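You operate a simulated robot arm through the tools that you are given. There is no shell and no other tool.

Carry out the task below with a simulated robot arm. There is one attempt and no reset: what you move stays moved.

## Task
Leave the slip mould open to dry.
Fine: green lever free, lid up, grey plug out, rounded tile on the short board on the table.
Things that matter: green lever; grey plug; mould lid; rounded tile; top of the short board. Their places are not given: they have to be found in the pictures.

It is judged by the outcome, as a careful person would: the job done as asked, and still so three seconds after it is handed in. It fails if anything else is knocked over, pushed out of place, dropped, spilled or broken. Lids that push on must go on centred and level and be pressed home; caps that screw on are set level and turned clockwise until they are tight.

## Robot
A 7-joint arm with a two-finger parallel gripper, fixed in place. Base frame: the origin is at the foot of the arm, x ahead of it, y to its left, z up; the work surface is at about z = 0.72. Units: m, rad, N and s.
With the tool pointing down near the work surface it reaches from about 0.16 to 0.68 m from the base axis. Its first joint turns from -1.152 to 1.152 rad. Payload 2.4 kg.
The TCP is the grasp point between the finger pads, 0.03 m short of the fingertips. In the tool frame z runs along the fingers and y along their closing line. The gripper opens to 0.094 m. The fingers are 0.028 m wide and 0.01 m thick; the gripper's body (0.05 by 0.096 m) begins 0.055 m behind the TCP.
Orientation is that of the tool frame in the base frame, as a unit quaternion [x, y, z, w]. With the fingers straight down and closing along the base's y, the tool's x points along the base's -x, its y along +y and its z along -z.

## Interface
- The arm moves only by the tool move_arm. Its arguments are lists of equal length, an entry for each row: "dr": the turn, a rotation vector about the tool's x, y, z in rad, a list of three; "slide": the shift along the tool's x, y, z in m, a list of three; "grip": the closure, from 0 (fully open) to 1 (shut). In form: {"dr": [[rx, ry, rz], ...], "slide": [[tx, ty, tz], ...], "grip": [grip, ...]}. A call has 1 to 20 rows; each row shifts and turns the commanded pose from where the row before left it, along the tool's axes as they then stand. A row lasts 0.2 s, in which the tool goes at most 0.05 m and 0.15 rad; a call with a longer step from one row to the next is refused whole, and so is a gripper value outside its range. A pose out of reach is approached as far as the arm can. The call stops where the force on the tool passes 40 N (or 10 N more than at its start, if that is more) or the arm is blocked; 0.2 s more then pass. Each finger travels about 0.153 m/s and halts on what it meets, pressing with about 26 N; the grip force reading is that of the motor and also rises with nothing between the fingers. The clock runs only during rows and for 0.2 s after the last one: add rows that do not move to give the fingers time. It gives the time, the measured TCP pose, the force on the tool (base axes), the opening and the grip force at its end, in the units of the frame above (readings bear some noise), with the torque about the TCP (base axes, N m) and any sound that the robot's microphone picked up.
- Cameras (640 x 400 px; columns grow to the right, rows downward): "scene" is fixed at [0.0341, 0.4645, 1.4572]; the picture's right is [-0.81, -0.59, 0.00], its down [-0.26, 0.36, -0.90] and it looks along [0.53, -0.73, -0.44] (base axes); focal length 375 px, centre (320, 200). "wrist" rides on the gripper at [0.076, 0.014, -0.102] in the tool frame; the picture's right is [-0.18, 0.98, 0.00], its down [-0.75, -0.14, -0.64] and it looks along [-0.63, -0.12, 0.77] (tool axes); focal length 243 px, centre (320, 200).
- get_image(camera): a new picture of that camera. No time passes.
- measure_at(camera, pixels): for up to 12 pixels [column, row] of the newest picture of that camera ("zoom" is the newest enlarged one), the place [x, y, z] in the base frame of the surface seen there, good to about 0.002 m. No time passes.
- inspect(camera, box): a new picture of the part [left, top, right, bottom] of that camera's present view, enlarged. No time passes.
- job_done(): hands the job in; it is judged then, once.

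Leave the gripper open and the arm clear of the work at the hand-in unless told otherwise.

The tools are called after "Emit:" as a command line: name --argument value ..., lists and objects as JSON in quotes. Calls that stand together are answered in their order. move_arm: Moves the arm, as the interface text tells. Its arguments: {"type":"object","properties":{"dr":{"type":"array","items":{"type":"array","items":{"type":"number"}}},"slide":{"type":"array","items":{"type":"array","items":{"type":"number"}}},"grip":{"type":"array","items":{"type":"number"}}},"required":["dr","slide","grip"]} The other tools are called the same way: get_image (camera) takes a picture; measure_at (camera, pixels) gives the place of the surface under pixels of a picture; inspect (camera, box) takes an enlarged picture of a part of a camera's view; job_done () hands the job in.

At the start:

```text
clock: 0.0
eef_pos: [0.35, 0.0197, 1.248]
tool_rot: [0.0, 1.0, 0.0, 0.0]
ft_force: [-0.6, -0.6, 0.7]
moment: [-0.01, 0.01, 0.0]
width: 0.0939
finger_force: 0.0
```

scene: 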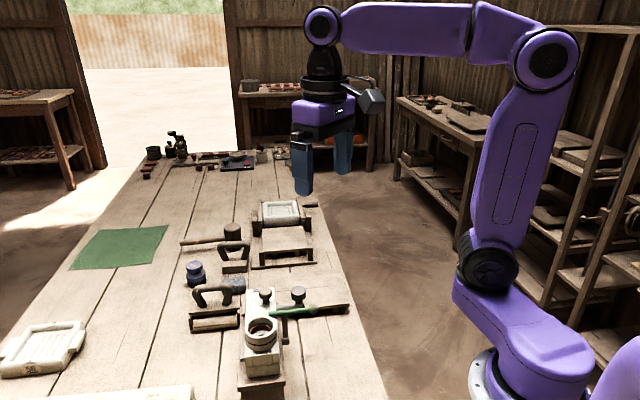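
wrist: 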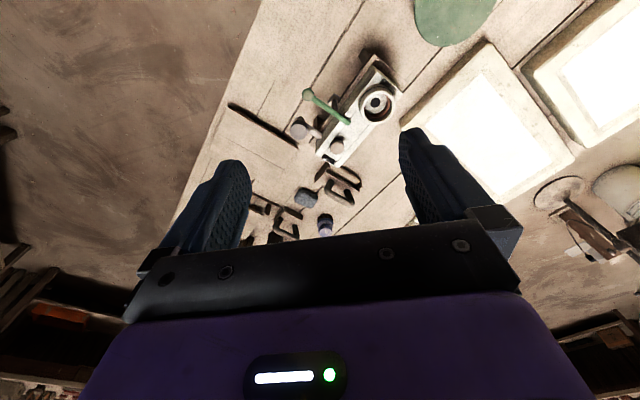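

I see a bench with a white block-like mould near scene pixel (265,330) with a green lever at (310,310). I'll enlarge this region and others to learn what is what.

Emit:
inspect --camera "scene" --box '[170, 260, 370, 400]'

Emit:
inspect --camera "scene" --box '[170, 180, 350, 290]'

Emit:
inspect --camera "wrist" --box '[200, 20, 440, 250]'

```text
2.86 times, centred on (270, 330) of scene
```

zoom: 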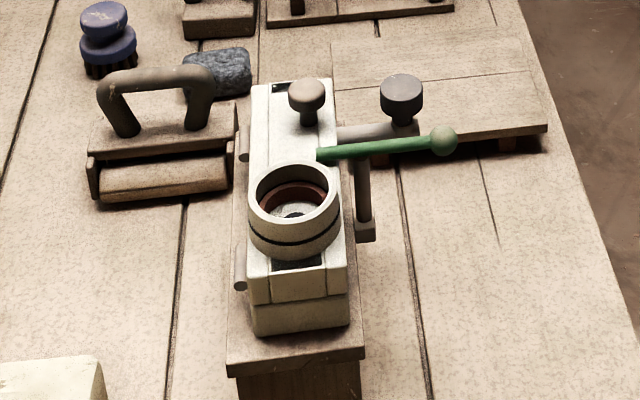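

```text
3.56 times, centred on (260, 235) of scene
```

zoom: 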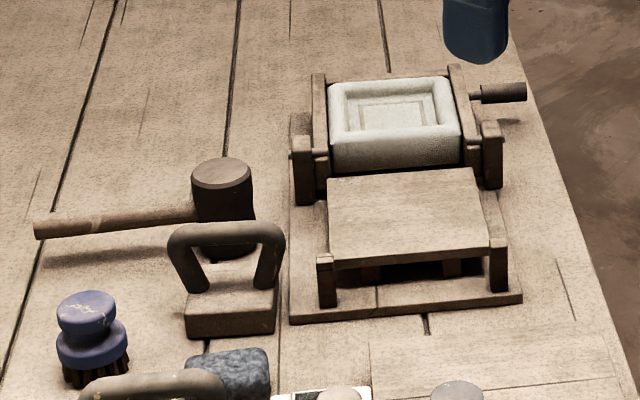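

```text
1.74 times, centred on (320, 135) of wrist
```

zoom: 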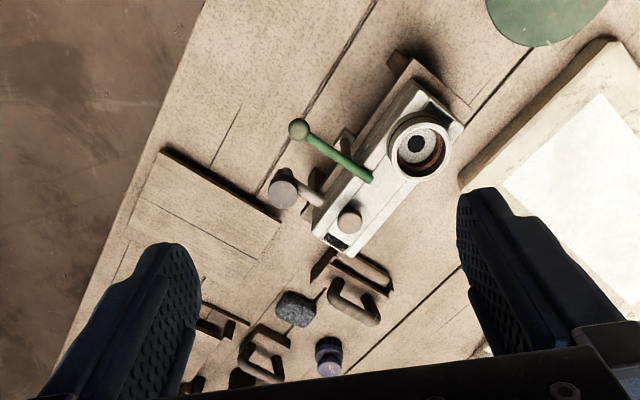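

The mould stands at scene (265,330): white lid with a knob, a funnel cup, a green lever and a grey-headed piece to the right. I'll zoom in closely and measure.

Emit:
inspect --camera "scene" --box '[230, 275, 358, 355]'

```text
5.00 times, centred on (294, 315) of scene
```

zoom: 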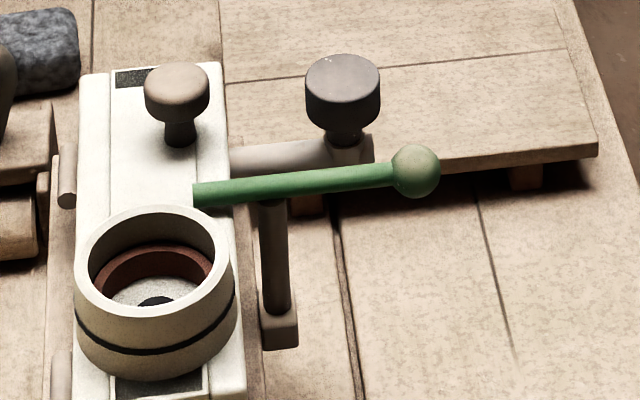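

Emit:
measure_at --camera "zoom" --pixels '[[178, 78], [150, 130], [342, 72], [290, 155], [205, 193], [300, 182], [415, 165], [275, 255], [280, 335], [150, 212], [82, 270], [225, 250]]'

Emit:
measure_at --camera "zoom" --pixels '[[155, 312], [155, 265], [140, 290], [158, 301], [90, 90], [205, 75], [240, 390], [68, 175], [120, 390], [580, 145], [400, 160], [240, 60]]'

```text
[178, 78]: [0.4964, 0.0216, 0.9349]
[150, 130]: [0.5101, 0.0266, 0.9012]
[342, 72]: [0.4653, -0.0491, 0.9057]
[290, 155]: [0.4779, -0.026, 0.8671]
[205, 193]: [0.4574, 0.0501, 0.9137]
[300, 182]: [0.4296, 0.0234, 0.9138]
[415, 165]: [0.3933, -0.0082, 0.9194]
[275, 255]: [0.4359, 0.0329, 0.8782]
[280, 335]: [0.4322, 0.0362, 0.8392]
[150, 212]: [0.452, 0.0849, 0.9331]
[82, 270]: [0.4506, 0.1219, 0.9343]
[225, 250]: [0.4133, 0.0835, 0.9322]
```

```text
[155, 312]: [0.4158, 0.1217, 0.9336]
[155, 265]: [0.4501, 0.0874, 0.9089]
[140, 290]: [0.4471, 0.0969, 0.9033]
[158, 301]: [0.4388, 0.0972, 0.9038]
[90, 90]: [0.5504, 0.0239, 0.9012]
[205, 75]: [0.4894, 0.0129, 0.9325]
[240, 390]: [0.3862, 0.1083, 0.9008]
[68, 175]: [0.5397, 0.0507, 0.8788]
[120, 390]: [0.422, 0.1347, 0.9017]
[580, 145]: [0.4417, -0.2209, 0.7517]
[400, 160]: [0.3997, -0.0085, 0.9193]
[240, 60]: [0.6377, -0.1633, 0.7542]
```

The lid's long axis runs from about (0.43,0.10) to (0.50,0.02), the green lever crosses its top at z≈0.914, and the grey-headed plug sits in a side pipe at about (0.465,-0.049,0.906). Now a zoomed wrist view of the mould from above.

Emit:
inspect --camera "wrist" --box '[270, 40, 430, 180]'

Emit:
inspect --camera "scene" --box '[220, 310, 320, 400]'

Emit:
inspect --camera "scene" --box '[0, 220, 200, 400]'

Emit:
inspect --camera "scene" --box '[130, 120, 330, 220]'

```text
2.86 times, centred on (350, 110) of wrist
```

zoom: 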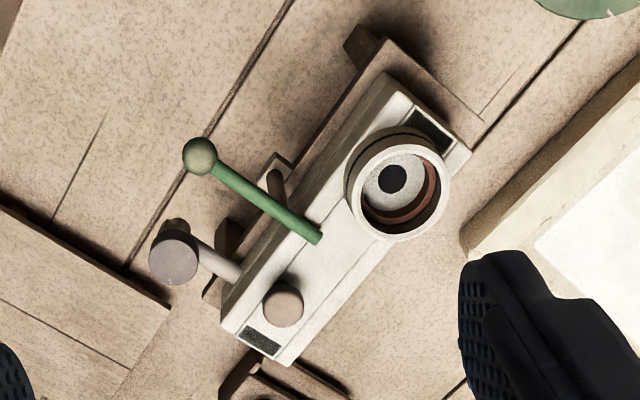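

```text
4.44 times, centred on (270, 355) of scene
```

zoom: 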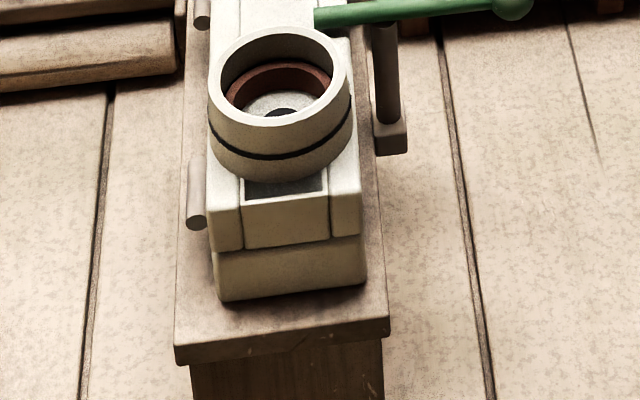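

```text
2.22 times, centred on (100, 310) of scene
```

zoom: 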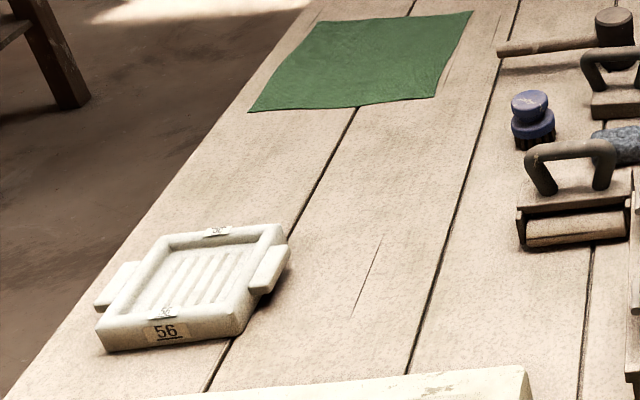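

```text
3.20 times, centred on (230, 170) of scene
```

zoom: 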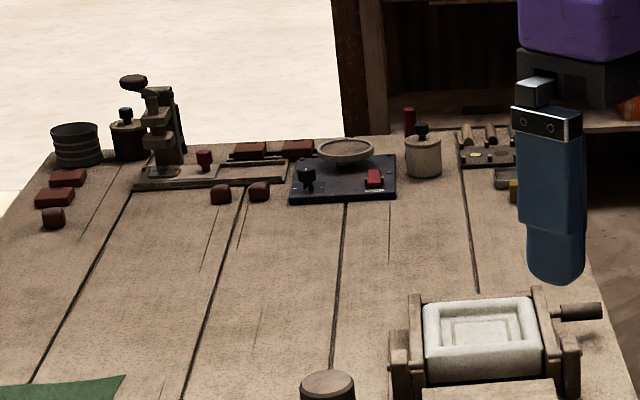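

The mould has hinge barrels on the far-left long side (scene-zoom (65,175)), with lever and plug on the side facing the robot. I'll lower the open gripper well above the mould and a bit back, to get a closer wrist view of the lever pivot.

Emit:
move_arm --dr '[[0, 0, 0], [0, 0, 0], [0, 0, 0], [0, 0, 0], [0, 0, 0], [0, 0, 0]]' --slide '[[0.014, 0, 0.035], [0.014, 0, 0.035], [0.014, 0, 0.035], [0.014, 0, 0.035], [0.014, 0, 0.035], [0, 0, 0]]' --grip '[0, 0, 0, 0, 0, 0]'

Emit:
get_image --camera "wrist"

```text
clock: 1.4
eef_pos: [0.2787, 0.0161, 1.0704]
tool_rot: [0.0, 1.0, -0.001, 0.0]
ft_force: [0.1, -0.1, -0.2]
moment: [0.02, 0.02, 0.02]
width: 0.0937
finger_force: 0.2
```

```text
taken
```

wrist: 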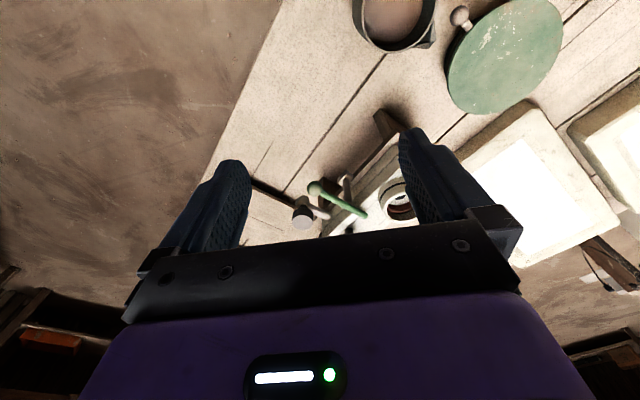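

The wrist picture is upside-down relative to the base (top of picture is nearer the robot). The mould is at (350,195), partly hidden. I'll enlarge it.

Emit:
inspect --camera "wrist" --box '[250, 100, 430, 240]'

```text
2.86 times, centred on (340, 170) of wrist
```

zoom: 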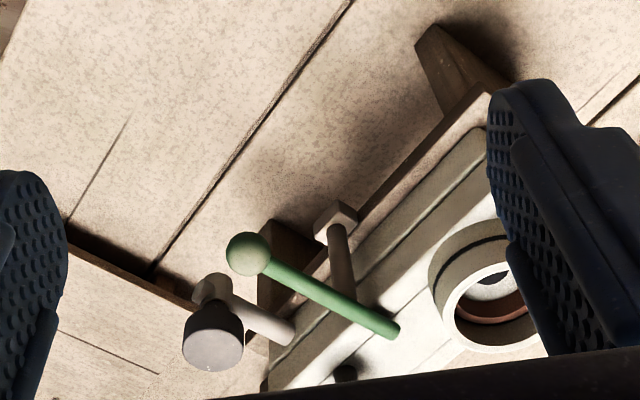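

The lever seems to sit on top of a vertical post whose foot is fixed to the stand. To be sure how it pivots, I'll move to the near side of the mould, yaw 45° and tilt 25° so the wrist camera looks across at the lever, plug and pipe.

Emit:
move_arm --dr '[[0, 0, 0], [0, 0, 0], [0, 0, 0], [0, 0, 0], [0, 0, -0.131], [0, 0, -0.131], [0, 0, -0.131], [0, 0, -0.131], [0, 0, -0.131], [0, 0, -0.131], [0, -0.109, 0], [0, -0.109, 0], [0, -0.109, 0], [0, -0.109, 0], [0, 0, 0]]' --slide '[[-0.029, -0.018, 0.01], [-0.029, -0.018, 0.01], [-0.029, -0.018, 0.01], [-0.029, -0.018, 0.01], [0, 0, 0], [0, 0, 0], [0, 0, 0], [0, 0, 0], [0, 0, 0], [0, 0, 0], [0, 0, 0], [0, 0, 0], [0, 0, 0], [0, 0, 0], [0, 0, 0]]' --grip '[0, 0, 0, 0, 0, 0, 0, 0, 0, 0, 0, 0, 0, 0, 0]'

Emit:
get_image --camera "wrist"

Emit:
inspect --camera "wrist" --box '[220, 40, 440, 240]'

```text
clock: 4.6
eef_pos: [0.3964, -0.0546, 1.0337]
tool_rot: [-0.374, 0.902, 0.083, 0.2]
ft_force: [-0.6, 0.6, 0.6]
moment: [0.03, 0.0, 0.04]
width: 0.0938
finger_force: 0.0
```

```text
taken
```

wrist: 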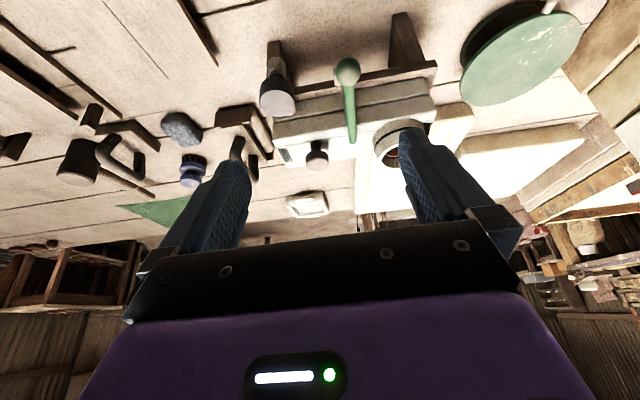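

```text
2.00 times, centred on (330, 140) of wrist
```

zoom: 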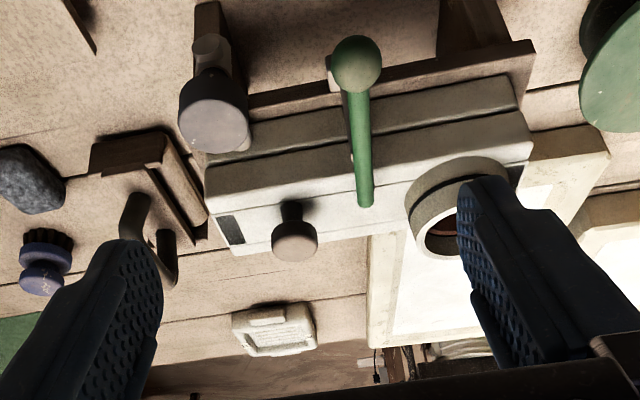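

Now I see the mould's near face: two halves with a seam, lever lying across the lid, knob and plug. I'll enlarge the lever and plug.

Emit:
inspect --camera "wrist" --box '[245, 30, 445, 190]'

Emit:
measure_at --camera "zoom" --pixels '[[105, 200], [330, 100], [330, 290], [160, 385], [100, 290], [430, 180], [430, 230], [100, 70], [300, 240], [150, 270], [480, 290], [505, 330]]'

```text
2.50 times, centred on (345, 110) of wrist
```

zoom: 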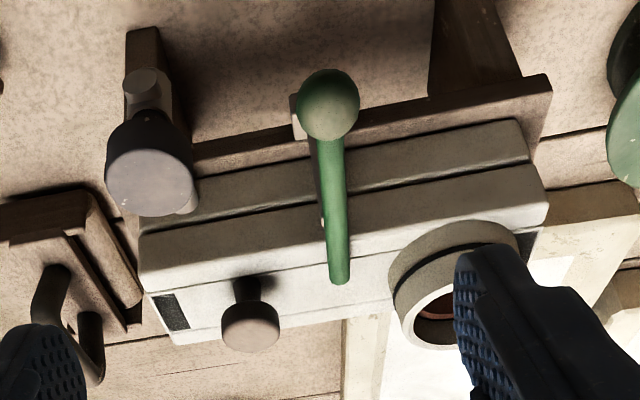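

```text
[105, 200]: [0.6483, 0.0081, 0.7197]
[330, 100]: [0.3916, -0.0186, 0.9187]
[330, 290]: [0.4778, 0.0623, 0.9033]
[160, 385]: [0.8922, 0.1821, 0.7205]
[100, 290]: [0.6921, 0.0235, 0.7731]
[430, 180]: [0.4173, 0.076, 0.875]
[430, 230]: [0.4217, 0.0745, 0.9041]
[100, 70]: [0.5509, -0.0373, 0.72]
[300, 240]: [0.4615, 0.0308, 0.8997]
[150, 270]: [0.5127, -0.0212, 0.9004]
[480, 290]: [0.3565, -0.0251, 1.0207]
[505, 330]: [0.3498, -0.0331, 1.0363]
```

Emit:
measure_at --camera "zoom" --pixels '[[145, 265], [178, 338], [545, 205], [545, 175], [528, 130], [150, 185], [110, 180], [190, 180], [145, 90], [185, 200], [250, 330], [250, 290]]'

Emit:
measure_at --camera "zoom" --pixels '[[328, 75], [328, 130], [300, 100], [356, 100], [333, 160], [340, 275], [325, 220], [295, 110], [300, 135], [525, 90], [480, 185], [150, 240]]'

```text
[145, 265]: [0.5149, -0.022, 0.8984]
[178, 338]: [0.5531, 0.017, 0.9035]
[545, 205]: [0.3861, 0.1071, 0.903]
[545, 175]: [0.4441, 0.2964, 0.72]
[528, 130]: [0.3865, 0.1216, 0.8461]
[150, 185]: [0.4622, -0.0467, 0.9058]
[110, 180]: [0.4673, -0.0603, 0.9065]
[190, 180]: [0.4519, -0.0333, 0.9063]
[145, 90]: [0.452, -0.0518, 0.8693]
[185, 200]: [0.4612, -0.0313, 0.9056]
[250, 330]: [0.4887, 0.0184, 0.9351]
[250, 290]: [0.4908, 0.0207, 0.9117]
```

```text
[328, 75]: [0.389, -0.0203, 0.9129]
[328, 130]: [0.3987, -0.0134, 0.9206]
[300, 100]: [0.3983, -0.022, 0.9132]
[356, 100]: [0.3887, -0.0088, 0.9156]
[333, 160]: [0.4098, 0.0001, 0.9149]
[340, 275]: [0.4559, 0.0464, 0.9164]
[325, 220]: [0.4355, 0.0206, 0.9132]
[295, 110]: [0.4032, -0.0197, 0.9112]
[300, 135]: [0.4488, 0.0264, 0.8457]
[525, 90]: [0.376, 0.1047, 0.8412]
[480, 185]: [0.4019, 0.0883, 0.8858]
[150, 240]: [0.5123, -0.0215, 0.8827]
```

Emit:
inspect --camera "wrist" --box '[325, 50, 385, 150]'

Emit:
inspect --camera "scene" --box '[255, 295, 335, 355]'

Emit:
inspect --camera "wrist" --box '[250, 30, 330, 110]'

```text
4.00 times, centred on (355, 100) of wrist
```

zoom: 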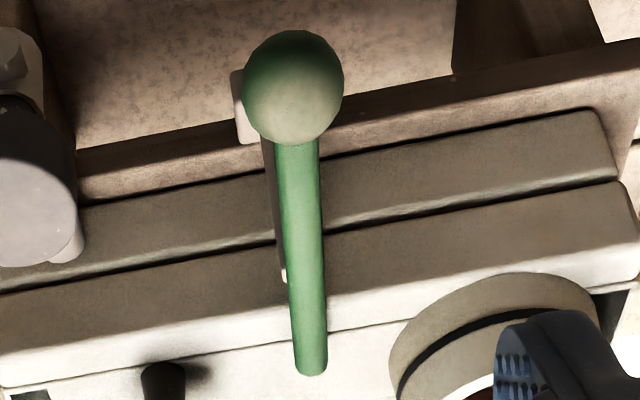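

```text
6.67 times, centred on (295, 325) of scene
```

zoom: 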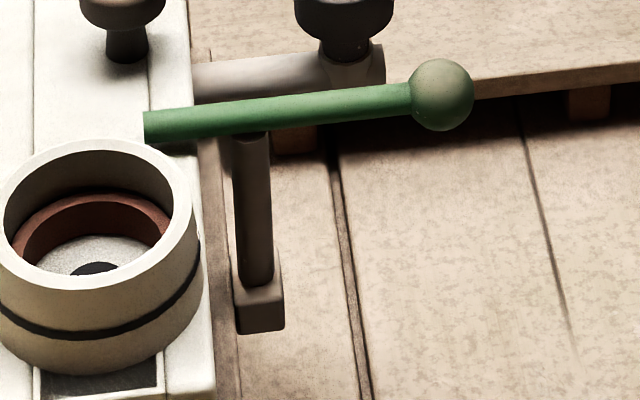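

```text
5.00 times, centred on (290, 70) of wrist
```

zoom: 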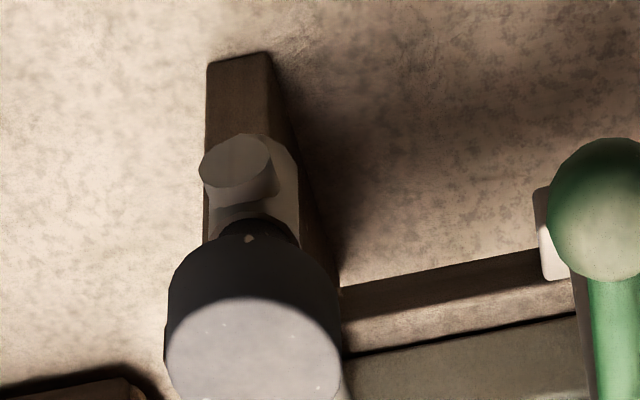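

The lever is a bar balanced on a vertical post at about (0.44,0.03), so it should swing sideways about that post; the ball is at about (0.396,-0.013,0.911), with the plug head 4 cm to one side. I'll straighten the tool, shut the fingers, and stand over the gap between plug and ball so I can push the ball toward the cup end.

Emit:
move_arm --dr '[[0, 0.109, 0], [0, 0.109, 0], [0, 0.109, 0], [0, 0.109, 0], [0, 0, 0], [0, 0, 0], [0, 0, 0]]' --slide '[[0, 0, 0], [0, 0, 0], [0, 0, 0], [0, 0, 0], [-0.029, 0.001, 0], [0, 0, 0], [0, 0, 0]]' --grip '[0.3, 0.6, 1, 1, 1, 1, 1]'

Emit:
get_image --camera "scene"

```text
clock: 6.2
eef_pos: [0.4171, -0.0333, 1.0334]
tool_rot: [-0.383, 0.924, 0.0, 0.001]
ft_force: [0.4, 0.7, 1.2]
moment: [-0.02, -0.03, -0.02]
width: 0.0
finger_force: 25.5
```

```text
taken
```

scene: 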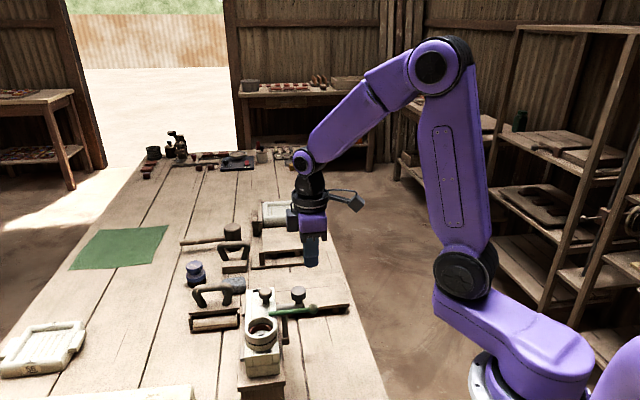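

The closed gripper is above (0.417,-0.033), between plug and ball. I descend to tip height about 0.898.

Emit:
move_arm --dr '[[0, 0, 0], [0, 0, 0], [0, 0, 0], [0, 0, 0], [0, 0, 0]]' --slide '[[0, 0, 0.035], [0, 0, 0.035], [0, 0, 0.025], [0, 0, 0.01], [0, 0, 0]]' --grip '[1, 1, 1, 1, 1]'

Emit:
inspect --camera "scene" --box '[230, 240, 358, 355]'

```text
clock: 7.4
eef_pos: [0.417, -0.0346, 0.9287]
tool_rot: [-0.383, 0.924, 0.001, 0.0]
ft_force: [-0.7, -0.3, -0.1]
moment: [0.0, 0.02, -0.02]
width: 0.0
finger_force: 26.3
```

```text
3.48 times, centred on (294, 298) of scene
```

zoom: 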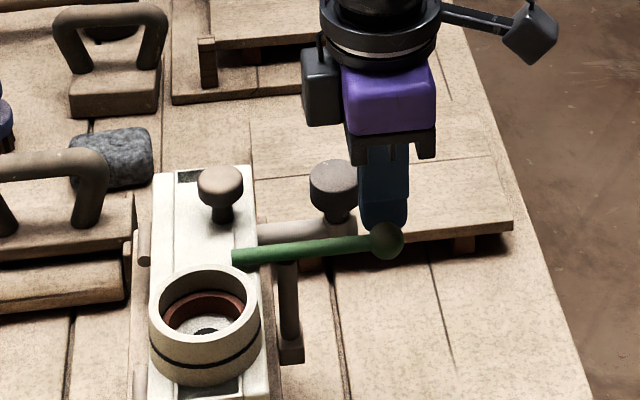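

The closed fingers stand beside the green ball on the plug side. I now push the ball toward the cup end along an arc about the post, turning with it, first about 34°.

Emit:
move_arm --dr '[[0, 0, 0], [0, 0, 0], [0, 0, 0.12], [0, 0, 0.12], [0, 0, 0.12], [0, 0, 0.12], [0, 0, 0.12], [0, 0, 0]]' --slide '[[0, 0.004, 0], [0, 0.004, 0], [0.0027, 0.0073, 0], [0.0027, 0.0073, 0], [0.0027, 0.0073, 0], [0.0027, 0.0073, 0], [0.0027, 0.0073, 0], [0, 0, 0]]' --grip '[1, 1, 1, 1, 1, 1, 1, 1]'

Emit:
inspect --camera "scene" --box '[230, 240, 358, 355]'

```text
clock: 9.2
eef_pos: [0.3799, -0.0047, 0.9263]
tool_rot: [-0.093, 0.996, 0.0, 0.0]
ft_force: [-0.2, -0.4, 0.7]
moment: [-0.01, 0.0, -0.01]
width: 0.0001
finger_force: 26.4
```

```text
3.48 times, centred on (294, 298) of scene
```

zoom: 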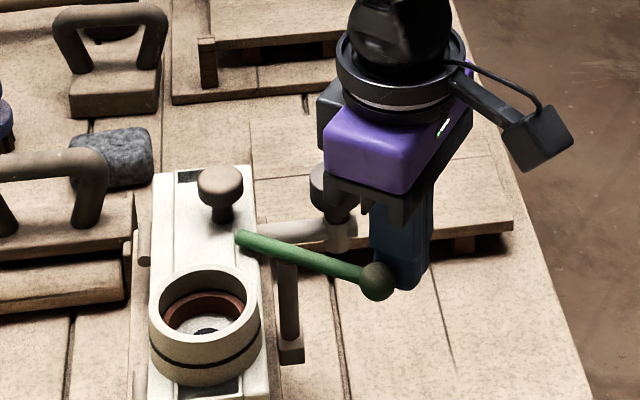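

The lever swings freely (now ~34° round, ball at zoom (377,282)). I continue the arc another ~48° so its inner end is well clear of the lid.

Emit:
move_arm --dr '[[0, 0, 0.12], [0, 0, 0.12], [0, 0, 0.12], [0, 0, 0.12], [0, 0, 0.12], [0, 0, 0.12], [0, 0, 0.12], [0, 0, 0]]' --slide '[[0.0027, 0.0073, 0], [0.0027, 0.0073, 0], [0.0027, 0.0073, 0], [0.0027, 0.0073, 0], [0.0027, 0.0073, 0], [0.0027, 0.0073, 0], [0.0027, 0.0073, 0], [0, 0, 0]]' --grip '[1, 1, 1, 1, 1, 1, 1, 1]'

Emit:
inspect --camera "scene" --box '[230, 240, 358, 355]'

```text
clock: 11.0
eef_pos: [0.3701, 0.0491, 0.9269]
tool_rot: [0.323, 0.946, 0.0, 0.0]
ft_force: [-0.2, -0.6, 0.1]
moment: [0.02, -0.01, -0.02]
width: 0.0
finger_force: 25.8
```

```text
3.48 times, centred on (294, 298) of scene
```

zoom: 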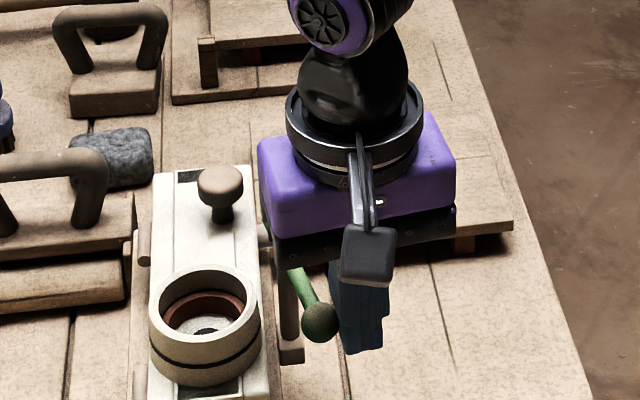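

The ball has swung alongside the lid (zoom (318,322)). I back off slightly, lift clear, and look at the lever.

Emit:
move_arm --dr '[[0, 0, 0], [0, 0, 0], [0, 0, 0], [0, 0, 0], [0, 0, 0], [0, 0, 0]]' --slide '[[0, -0.01, 0], [0, 0, -0.04], [0, 0, -0.04], [0, -0.04, -0.02], [0, -0.04, 0], [0, 0, 0]]' --grip '[1, 1, 1, 0.5, 0, 0]'

Emit:
inspect --camera "scene" --box '[230, 240, 358, 355]'

Emit:
get_image --camera "wrist"

```text
clock: 12.4
eef_pos: [0.3147, -0.0258, 1.0274]
tool_rot: [0.322, 0.947, 0.0, 0.0]
ft_force: [-0.1, 0.5, 0.1]
moment: [-0.04, -0.03, 0.02]
width: 0.094
finger_force: 0.1
```

```text
3.48 times, centred on (294, 298) of scene
```

zoom: 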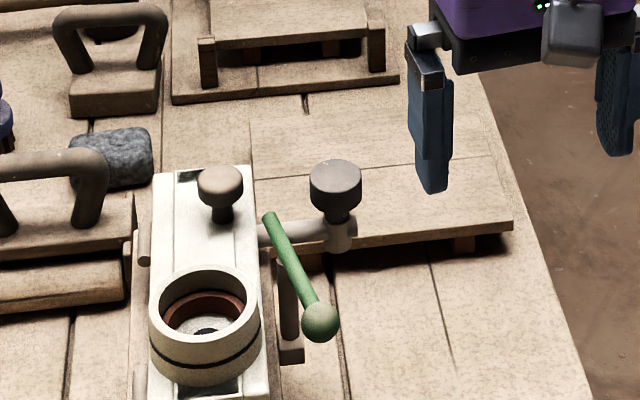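

```text
taken
```

wrist: 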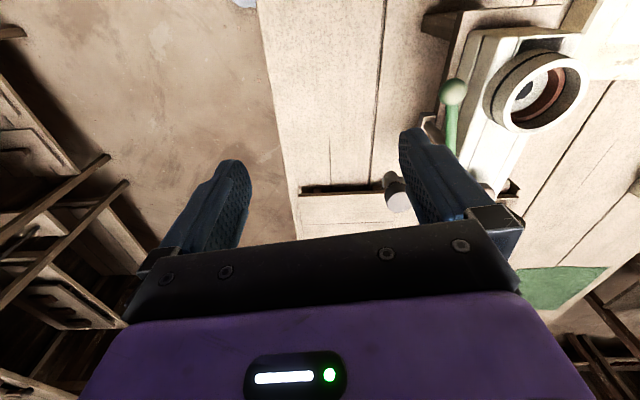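

The lever's inner end is now at zoom (268,217), off the lid. I'll measure it and the lid edge to verify clearance.

Emit:
measure_at --camera "zoom" --pixels '[[268, 218], [285, 255], [318, 315], [245, 215], [220, 180], [220, 200], [248, 185], [195, 185], [205, 270], [155, 320], [254, 305], [205, 330]]'

Emit:
inspect --camera "wrist" --box '[380, 0, 620, 220]'

```text
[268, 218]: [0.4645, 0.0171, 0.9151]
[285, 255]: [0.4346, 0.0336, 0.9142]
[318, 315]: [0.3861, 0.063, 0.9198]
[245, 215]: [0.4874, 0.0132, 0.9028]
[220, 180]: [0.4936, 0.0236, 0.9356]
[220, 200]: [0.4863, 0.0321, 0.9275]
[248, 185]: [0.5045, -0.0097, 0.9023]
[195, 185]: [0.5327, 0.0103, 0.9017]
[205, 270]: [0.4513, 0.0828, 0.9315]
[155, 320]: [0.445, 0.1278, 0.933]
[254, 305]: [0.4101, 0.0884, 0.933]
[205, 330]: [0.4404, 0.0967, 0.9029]
```

```text
1.82 times, centred on (500, 110) of wrist
```

zoom: 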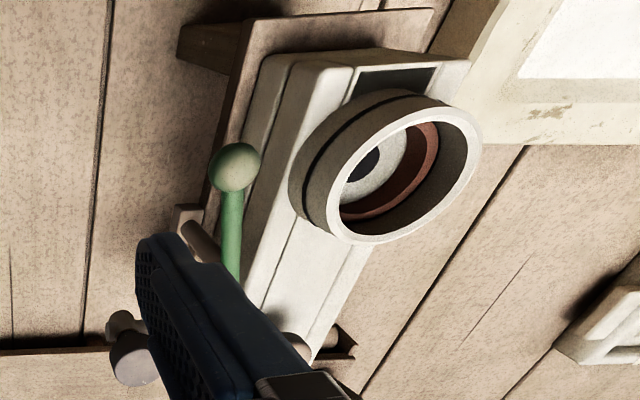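

The inner end is only about 3 mm off the lid edge; I want it fully clear. With shut fingers I'll turn to -45° yaw, go down beside the ball on the outer side, and push it ~1 cm more toward parallel.

Emit:
move_arm --dr '[[0, 0, 0.13], [0, 0, 0], [0, 0, 0], [0, 0, 0], [0, 0, 0], [0, 0, 0], [0, 0, 0], [0, 0, 0], [0, 0, 0], [0, 0, 0], [0, 0, 0]]' --slide '[[0, 0, 0], [0.006, 0.038, 0], [0.006, 0.038, 0], [0, 0, 0], [0, 0, 0.04], [0, 0, 0.04], [0, 0, 0.02], [0, 0.009, 0], [0, 0.009, 0], [0, 0.008, 0], [0, 0, 0]]' --grip '[0.5, 1, 1, 1, 1, 1, 1, 1, 1, 1, 1]'

Emit:
inspect --camera "scene" --box '[230, 240, 358, 355]'

```text
clock: 14.8
eef_pos: [0.3795, 0.0574, 0.9272]
tool_rot: [0.382, 0.924, 0.0, 0.0]
ft_force: [-1.0, 0.5, 0.2]
moment: [0.0, 0.0, 0.0]
width: 0.0001
finger_force: 26.1
```

```text
3.48 times, centred on (294, 298) of scene
```

zoom: 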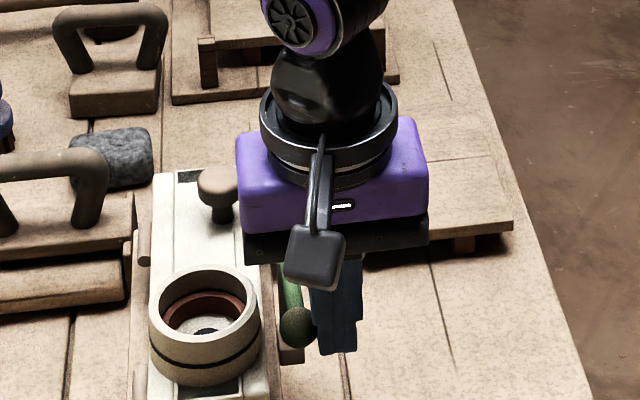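

The ball is now beside the lid at zoom (297,325), lever parallel to it. I back off, lift away, open, and then examine the hinge side.

Emit:
move_arm --dr '[[0, 0, 0], [0, 0, 0], [0, 0, 0], [0, 0, 0], [0, 0, 0], [0, 0, 0]]' --slide '[[0, -0.015, 0], [0, 0, -0.045], [0, 0, -0.045], [0, -0.04, -0.02], [0, -0.045, 0], [0, 0, 0]]' --grip '[1, 1, 1, 0.5, 0, 0]'

Emit:
inspect --camera "scene" --box '[225, 285, 315, 385]'

```text
clock: 16.2
eef_pos: [0.3121, -0.0132, 1.0368]
tool_rot: [0.382, 0.924, 0.0, 0.0]
ft_force: [0.3, -0.8, 0.2]
moment: [0.01, 0.0, -0.03]
width: 0.0941
finger_force: 0.1
```

```text
4.00 times, centred on (270, 335) of scene
```

zoom: 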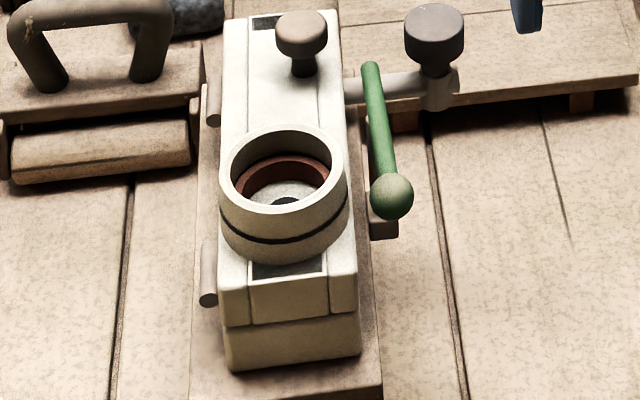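

Emit:
measure_at --camera "zoom" --pixels '[[207, 299], [208, 255], [213, 121], [213, 90], [220, 318], [226, 345], [358, 305], [358, 345], [303, 68], [302, 30], [320, 36], [285, 38]]'

Emit:
measure_at --camera "zoom" --pixels '[[434, 22], [412, 30], [456, 30], [434, 60], [432, 72], [370, 68], [392, 190], [380, 130], [240, 20], [330, 20], [310, 290], [205, 200]]'

Emit:
inspect --camera "scene" --box '[238, 280, 288, 330]'

```text
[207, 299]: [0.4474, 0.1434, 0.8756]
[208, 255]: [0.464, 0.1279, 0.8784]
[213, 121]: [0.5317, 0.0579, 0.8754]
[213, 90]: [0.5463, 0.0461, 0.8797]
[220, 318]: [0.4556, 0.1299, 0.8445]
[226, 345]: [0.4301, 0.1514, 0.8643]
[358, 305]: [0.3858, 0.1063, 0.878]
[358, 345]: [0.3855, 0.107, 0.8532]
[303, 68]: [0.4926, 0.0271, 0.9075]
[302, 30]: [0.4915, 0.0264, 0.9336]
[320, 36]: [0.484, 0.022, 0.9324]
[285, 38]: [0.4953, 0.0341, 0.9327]
```

```text
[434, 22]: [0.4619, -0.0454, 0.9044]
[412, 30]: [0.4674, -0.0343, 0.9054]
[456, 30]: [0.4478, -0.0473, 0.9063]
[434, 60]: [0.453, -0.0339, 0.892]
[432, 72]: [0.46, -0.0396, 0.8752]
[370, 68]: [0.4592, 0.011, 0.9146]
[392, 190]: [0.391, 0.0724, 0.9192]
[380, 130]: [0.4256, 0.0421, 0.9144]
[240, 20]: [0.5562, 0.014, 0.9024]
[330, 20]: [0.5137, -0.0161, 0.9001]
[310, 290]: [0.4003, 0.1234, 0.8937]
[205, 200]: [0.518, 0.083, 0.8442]
```

```text
8.00 times, centred on (263, 305) of scene
```

zoom: 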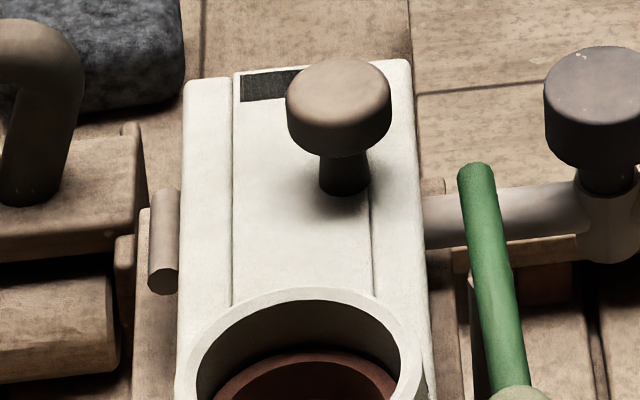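

The hinge axis lies at about s=0.417 (far-left side), z≈0.8755; the knob on the lid is centred near (0.494,0.023) with head z 0.916–0.9355. I'll turn the gripper so its fingers close along the hinge direction and hover above the knob.

Emit:
move_arm --dr '[[0, 0, -0.1428], [0, 0, -0.1428], [0, 0, -0.1428], [0, 0, -0.1428], [0, 0, -0.1428], [0, 0, -0.1428], [0, 0, -0.1428], [0, 0, -0.1428], [0, 0, -0.1428], [0, 0, -0.1428], [0, 0, -0.1428], [0, 0, 0], [0, 0, 0], [0, 0, 0], [0, 0, 0], [0, 0, 0], [0, 0, 0]]' --slide '[[0, 0, 0], [0, 0, 0], [0, 0, 0], [0, 0, 0], [0, 0, 0], [0, 0, 0], [0, 0, 0], [0, 0, 0], [0, 0, 0], [0, 0, 0], [0, 0, 0], [-0.031, -0.0206, 0], [-0.031, -0.0206, 0], [-0.031, -0.0206, 0], [-0.031, -0.0206, 0], [-0.031, -0.0206, 0], [0, 0, 0]]' --grip '[0.45, 0.45, 0.45, 0.45, 0.45, 0.45, 0.45, 0.45, 0.45, 0.45, 0.45, 0.45, 0.45, 0.45, 0.45, 0.45, 0.45]'

Emit:
get_image --camera "wrist"

Emit:
inspect --camera "wrist" --box '[240, 100, 420, 230]'

```text
clock: 19.8
eef_pos: [0.492, 0.024, 1.0387]
tool_rot: [-0.382, 0.924, 0.001, 0.0]
ft_force: [-0.5, -0.7, 0.2]
moment: [0.04, -0.04, 0.02]
width: 0.0518
finger_force: 0.1
```

```text
taken
```

wrist: 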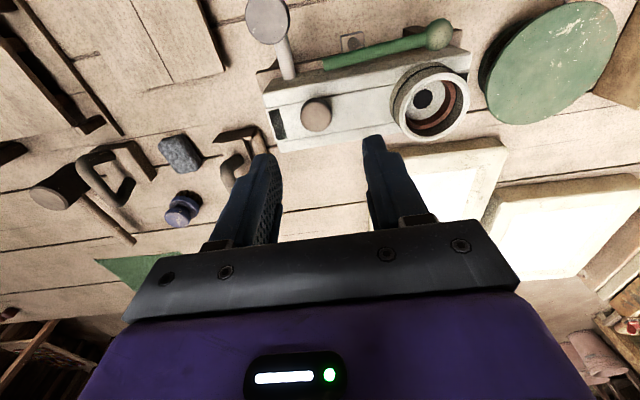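

```text
3.08 times, centred on (330, 165) of wrist
```

zoom: 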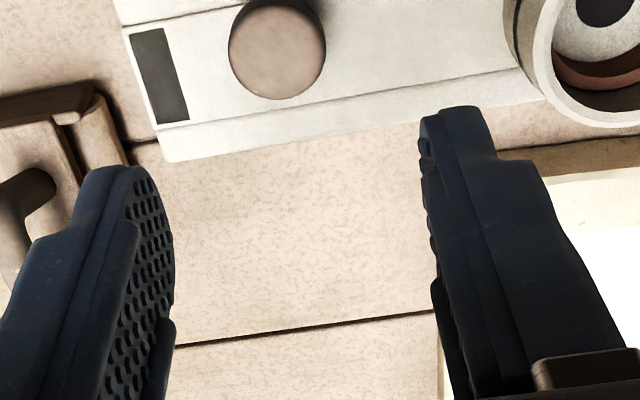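

I see the knob head as a disc at zoom (277,48). I'll measure its centre and edges for the grasp.

Emit:
measure_at --camera "zoom" --pixels '[[277, 48], [236, 52], [318, 44], [280, 90], [273, 8], [168, 150], [500, 70], [170, 80]]'

Emit:
inspect --camera "wrist" --box '[370, 50, 490, 150]'

```text
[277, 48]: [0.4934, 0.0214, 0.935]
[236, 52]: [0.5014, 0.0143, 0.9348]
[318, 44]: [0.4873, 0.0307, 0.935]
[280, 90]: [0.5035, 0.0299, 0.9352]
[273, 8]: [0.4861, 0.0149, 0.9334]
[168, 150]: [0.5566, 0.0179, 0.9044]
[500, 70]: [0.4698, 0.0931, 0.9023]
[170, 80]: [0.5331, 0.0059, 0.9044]
```

```text
4.00 times, centred on (430, 100) of wrist
```

zoom: 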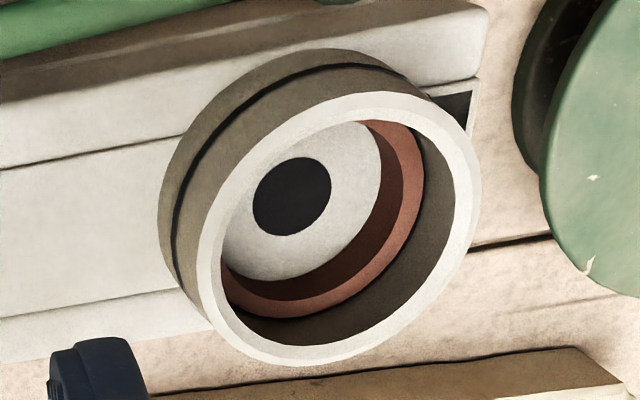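

Knob centre is (0.4945,0.0223). I shift 3 mm, descend to TCP z≈0.937 (tips just above the lid) and then close on the knob head.

Emit:
move_arm --dr '[[0, 0, 0], [0, 0, 0], [0, 0, 0], [0, 0, 0], [0, 0, 0], [0, 0, 0]]' --slide '[[-0.0005, -0.003, 0], [0, 0, 0.035], [0, 0, 0.035], [0, 0, 0.02], [0, 0, 0.011], [0, 0, 0]]' --grip '[0.45, 0.45, 0.45, 0.45, 0.45, 0.45]'

Emit:
get_image --camera "wrist"

Emit:
inspect --camera "scene" --box '[230, 240, 358, 355]'

```text
clock: 21.2
eef_pos: [0.4934, 0.0211, 0.9391]
tool_rot: [-0.382, 0.924, 0.0, 0.0]
ft_force: [0.9, -0.2, 0.2]
moment: [-0.02, 0.02, 0.01]
width: 0.0517
finger_force: 0.1
```

```text
taken
```

wrist: 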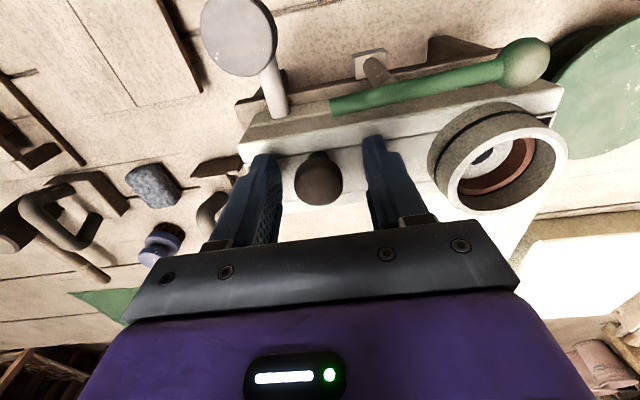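

```text
3.48 times, centred on (294, 298) of scene
```

zoom: 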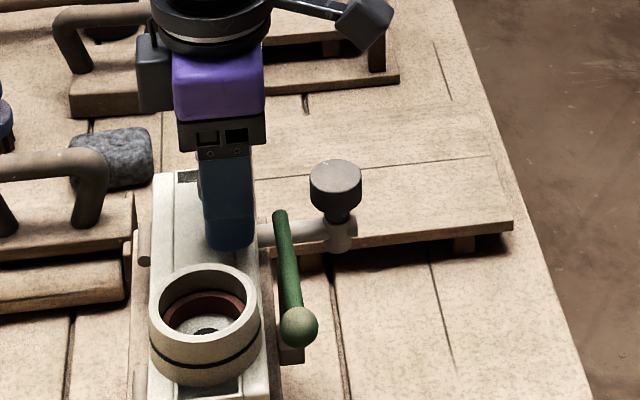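

The knob sits between the fingers at wrist (318,180). I close the gripper on it.

Emit:
move_arm --dr '[[0, 0, 0], [0, 0, 0], [0, 0, 0]]' --slide '[[0, 0, 0.001], [0, 0, 0], [0, 0, 0]]' --grip '[1, 1, 1]'

```text
clock: 22.0
eef_pos: [0.4944, 0.0209, 0.9382]
tool_rot: [-0.383, 0.924, 0.0, 0.001]
ft_force: [-6.6, -11.3, 29.5]
moment: [0.17, -0.29, -0.03]
width: 0.0272
finger_force: 45.3
```

The fingers closed at 0.027 m on the knob, but the tool reads about 30 N. I'll hold still a moment and re-read.

Emit:
move_arm --dr '[[0, 0, 0], [0, 0, 0]]' --slide '[[0, 0, 0], [0, 0, 0]]' --grip '[1, 1]'

Emit:
get_image --camera "wrist"

```text
clock: 22.6
eef_pos: [0.4948, 0.0199, 0.9385]
tool_rot: [-0.383, 0.924, 0.0, 0.001]
ft_force: [-1.6, -16.2, 30.7]
moment: [-0.22, -0.09, -0.04]
width: 0.0271
finger_force: 44.9
```

```text
taken
```

wrist: 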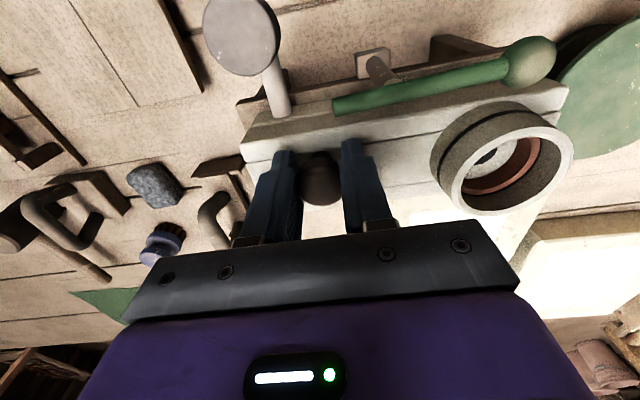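

There's still ~30 N upward on the tool, as if I'm pressing down. I'll rise 2 mm gently and see how the force responds.

Emit:
move_arm --dr '[[0, 0, 0], [0, 0, 0], [0, 0, 0]]' --slide '[[0, 0, -0.001], [0, 0, -0.001], [0, 0, 0]]' --grip '[1, 1, 1]'

```text
clock: 23.4
eef_pos: [0.4925, 0.0203, 0.9376]
tool_rot: [-0.383, 0.924, 0.0, 0.002]
ft_force: [12.5, -20.1, 1.4]
moment: [-0.63, 0.03, -0.08]
width: 0.0273
finger_force: 44.8
```

The vertical force dropped to near zero, so the arm is simply stiff (about 15 N per mm); a side force of ~23 N along the closing line suggests 1.5 mm off-centre. I correct that and start lifting the knob along the hinge arc by 10°.

Emit:
move_arm --dr '[[0, 0, 0], [0, 0, 0], [0, 0, 0], [0, 0, 0], [0, 0, 0]]' --slide '[[0, -0.0015, 0], [-0.0023, 0, -0.0022], [-0.0023, 0, -0.0021], [-0.0049, 0, -0.004], [0, 0, 0]]' --grip '[1, 1, 1, 1, 1]'

Emit:
inspect --camera "scene" --box '[230, 240, 358, 355]'

```text
clock: 24.6
eef_pos: [0.4994, 0.0262, 0.9456]
tool_rot: [-0.383, 0.924, 0.0, -0.002]
ft_force: [1.9, -20.9, -14.3]
moment: [-1.07, 0.79, -0.07]
width: 0.0272
finger_force: 45.3
```

```text
3.48 times, centred on (294, 298) of scene
```

zoom: 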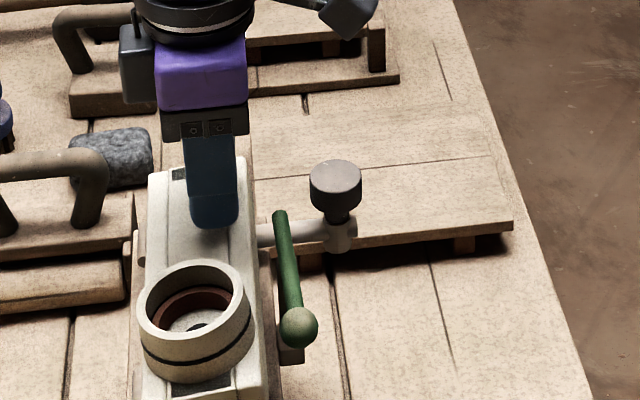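

The lid is turning on its hinge (cup tips to the left) with about 14 N of weight; there's a twisting torque because the knob turns in the pads. I'll tilt the tool along with the lid to relieve this, taking the lid to about 20°.

Emit:
move_arm --dr '[[0, 0.1163, 0], [0, 0.1163, 0], [0, 0.1163, 0], [0, 0, 0]]' --slide '[[-0.0049, 0, -0.0019], [-0.0047, 0, -0.0025], [-0.0044, 0, -0.003], [0, 0, 0]]' --grip '[1, 1, 1, 1]'

Emit:
inspect --camera "scene" --box '[230, 240, 358, 355]'

```text
clock: 25.6
eef_pos: [0.5136, 0.0407, 0.9521]
tool_rot: [-0.379, 0.909, -0.067, -0.157]
ft_force: [14.0, 5.0, 11.5]
moment: [0.84, -1.0, 0.07]
width: 0.0275
finger_force: 45.0
```

```text
3.48 times, centred on (294, 298) of scene
```

zoom: 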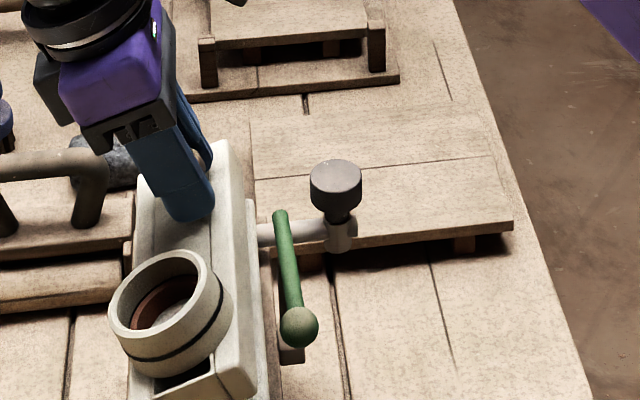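

The lid is up about 20° and follows the arc well (radius to hinge still 72 mm). I continue as a rigid rotation about the hinge to about 40°.

Emit:
move_arm --dr '[[0, 0.1163, 0], [0, 0.1163, 0], [0, 0.1163, 0], [0, 0, 0]]' --slide '[[-0.0072, 0, -0.006], [-0.0072, 0, -0.006], [-0.0072, 0, -0.006], [0, 0, 0]]' --grip '[1, 1, 1, 1]'

Emit:
inspect --camera "scene" --box '[210, 240, 350, 365]'

```text
clock: 26.6
eef_pos: [0.5317, 0.0592, 0.9565]
tool_rot: [-0.36, 0.869, -0.13, -0.314]
ft_force: [10.8, 3.6, -18.8]
moment: [0.49, -0.7, 0.13]
width: 0.0276
finger_force: 44.5
```

```text
3.20 times, centred on (280, 302) of scene
```

zoom: 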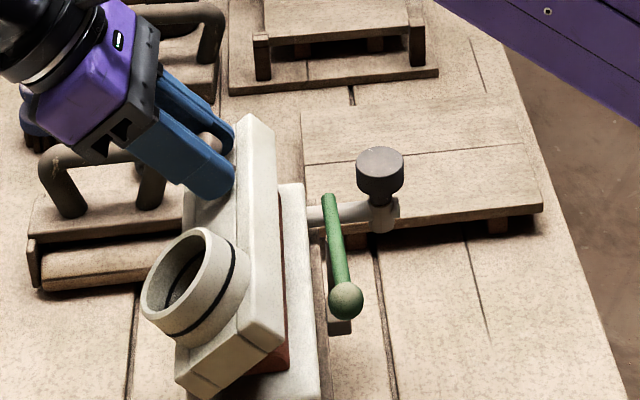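

The lid is at about 40° and I can see a terracotta piece inside (zoom (285,350)). I continue another 20° with the tool turning along.

Emit:
move_arm --dr '[[0, 0.1163, 0], [0, 0.1163, 0], [0, 0.1163, 0], [0, 0, 0]]' --slide '[[-0.0072, 0, -0.006], [-0.0072, 0, -0.006], [-0.0072, 0, -0.006], [0, 0, 0]]' --grip '[1, 1, 1, 1]'

Emit:
get_image --camera "scene"

Emit:
inspect --camera "scene" --box '[170, 220, 350, 385]'

```text
clock: 27.6
eef_pos: [0.5394, 0.066, 0.9568]
tool_rot: [-0.338, 0.816, -0.184, -0.432]
ft_force: [32.1, -7.3, -1.8]
moment: [0.72, -1.24, 0.31]
width: 0.027
finger_force: 44.7
out of reach, approached as far as the arm can: row 3
```

```text
taken
```

scene: 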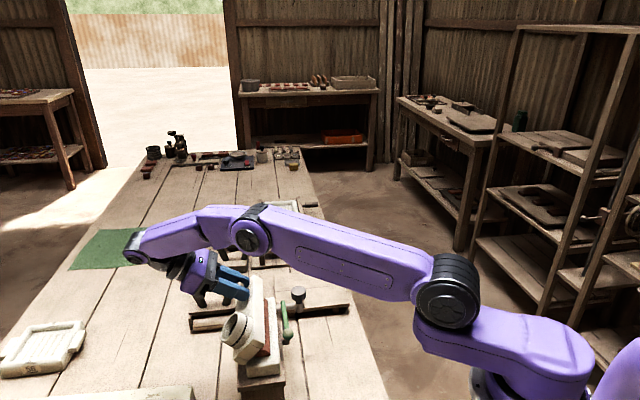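

```text
2.42 times, centred on (260, 302) of scene
```

zoom: 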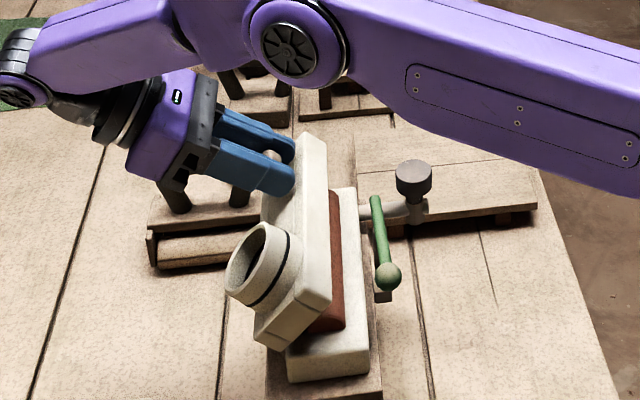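

At 56° of tool tilt the arm hit its reach limit; the lid is at roughly 50°. I'll reduce the tool tilt to 40° while holding the knob where it is (it turns in the pads), then check.

Emit:
move_arm --dr '[[0, -0.1163, 0], [0, -0.1163, 0], [0, -0.1163, 0], [0, 0, 0]]' --slide '[[0.0036, 0, 0.0026], [0.0039, 0, 0.0022], [0.0042, 0, 0.0017], [0, 0, 0]]' --grip '[1, 1, 1, 1]'

Emit:
inspect --camera "scene" --box '[170, 220, 350, 385]'

```text
clock: 28.6
eef_pos: [0.5278, 0.0538, 0.9612]
tool_rot: [-0.361, 0.877, -0.123, -0.293]
ft_force: [7.3, -27.7, -16.8]
moment: [-1.13, 0.59, 0.07]
width: 0.0272
finger_force: 44.7
```

```text
2.42 times, centred on (260, 302) of scene
```

zoom: 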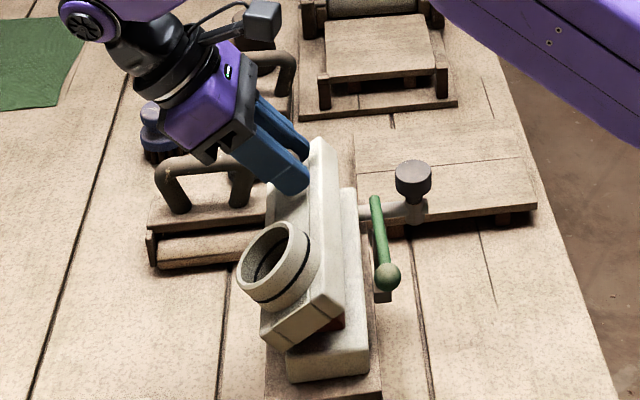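

The commanded pose was clipped at the limit, so the lid went back to about 40°. I'll measure lid points in this zoom to get the true angle.

Emit:
measure_at --camera "zoom" --pixels '[[314, 150], [310, 220], [325, 220], [335, 280], [312, 290], [322, 220], [300, 330], [272, 335], [345, 260], [365, 300], [285, 225], [240, 290]]'

```text
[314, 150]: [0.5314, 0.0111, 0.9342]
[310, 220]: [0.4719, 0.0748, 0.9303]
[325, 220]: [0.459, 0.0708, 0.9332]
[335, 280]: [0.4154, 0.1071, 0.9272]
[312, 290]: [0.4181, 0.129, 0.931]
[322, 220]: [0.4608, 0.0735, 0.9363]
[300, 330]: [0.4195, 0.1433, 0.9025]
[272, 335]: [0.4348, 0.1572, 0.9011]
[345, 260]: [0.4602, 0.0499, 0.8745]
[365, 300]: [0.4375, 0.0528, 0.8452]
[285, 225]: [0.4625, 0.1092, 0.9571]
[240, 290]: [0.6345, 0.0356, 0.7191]
```

The lid is at about 36° and the knob sits ~15.5 mm ahead of the TCP in the pads. I continue along the arc with less tilt: next to about 45°, also correcting 1.7 mm along the closing line.

Emit:
move_arm --dr '[[0, -0.025, 0], [0, -0.025, 0], [0, 0, 0]]' --slide '[[-0.0057, -0.001, -0.0031], [-0.0057, -0.0007, -0.0031], [0, 0, 0]]' --grip '[1, 1, 1]'

```text
clock: 29.4
eef_pos: [0.5371, 0.0642, 0.9613]
tool_rot: [-0.366, 0.884, -0.114, -0.267]
ft_force: [-1.9, -19.7, 20.7]
moment: [-1.1, 0.74, 0.04]
width: 0.0274
finger_force: 45.1
```

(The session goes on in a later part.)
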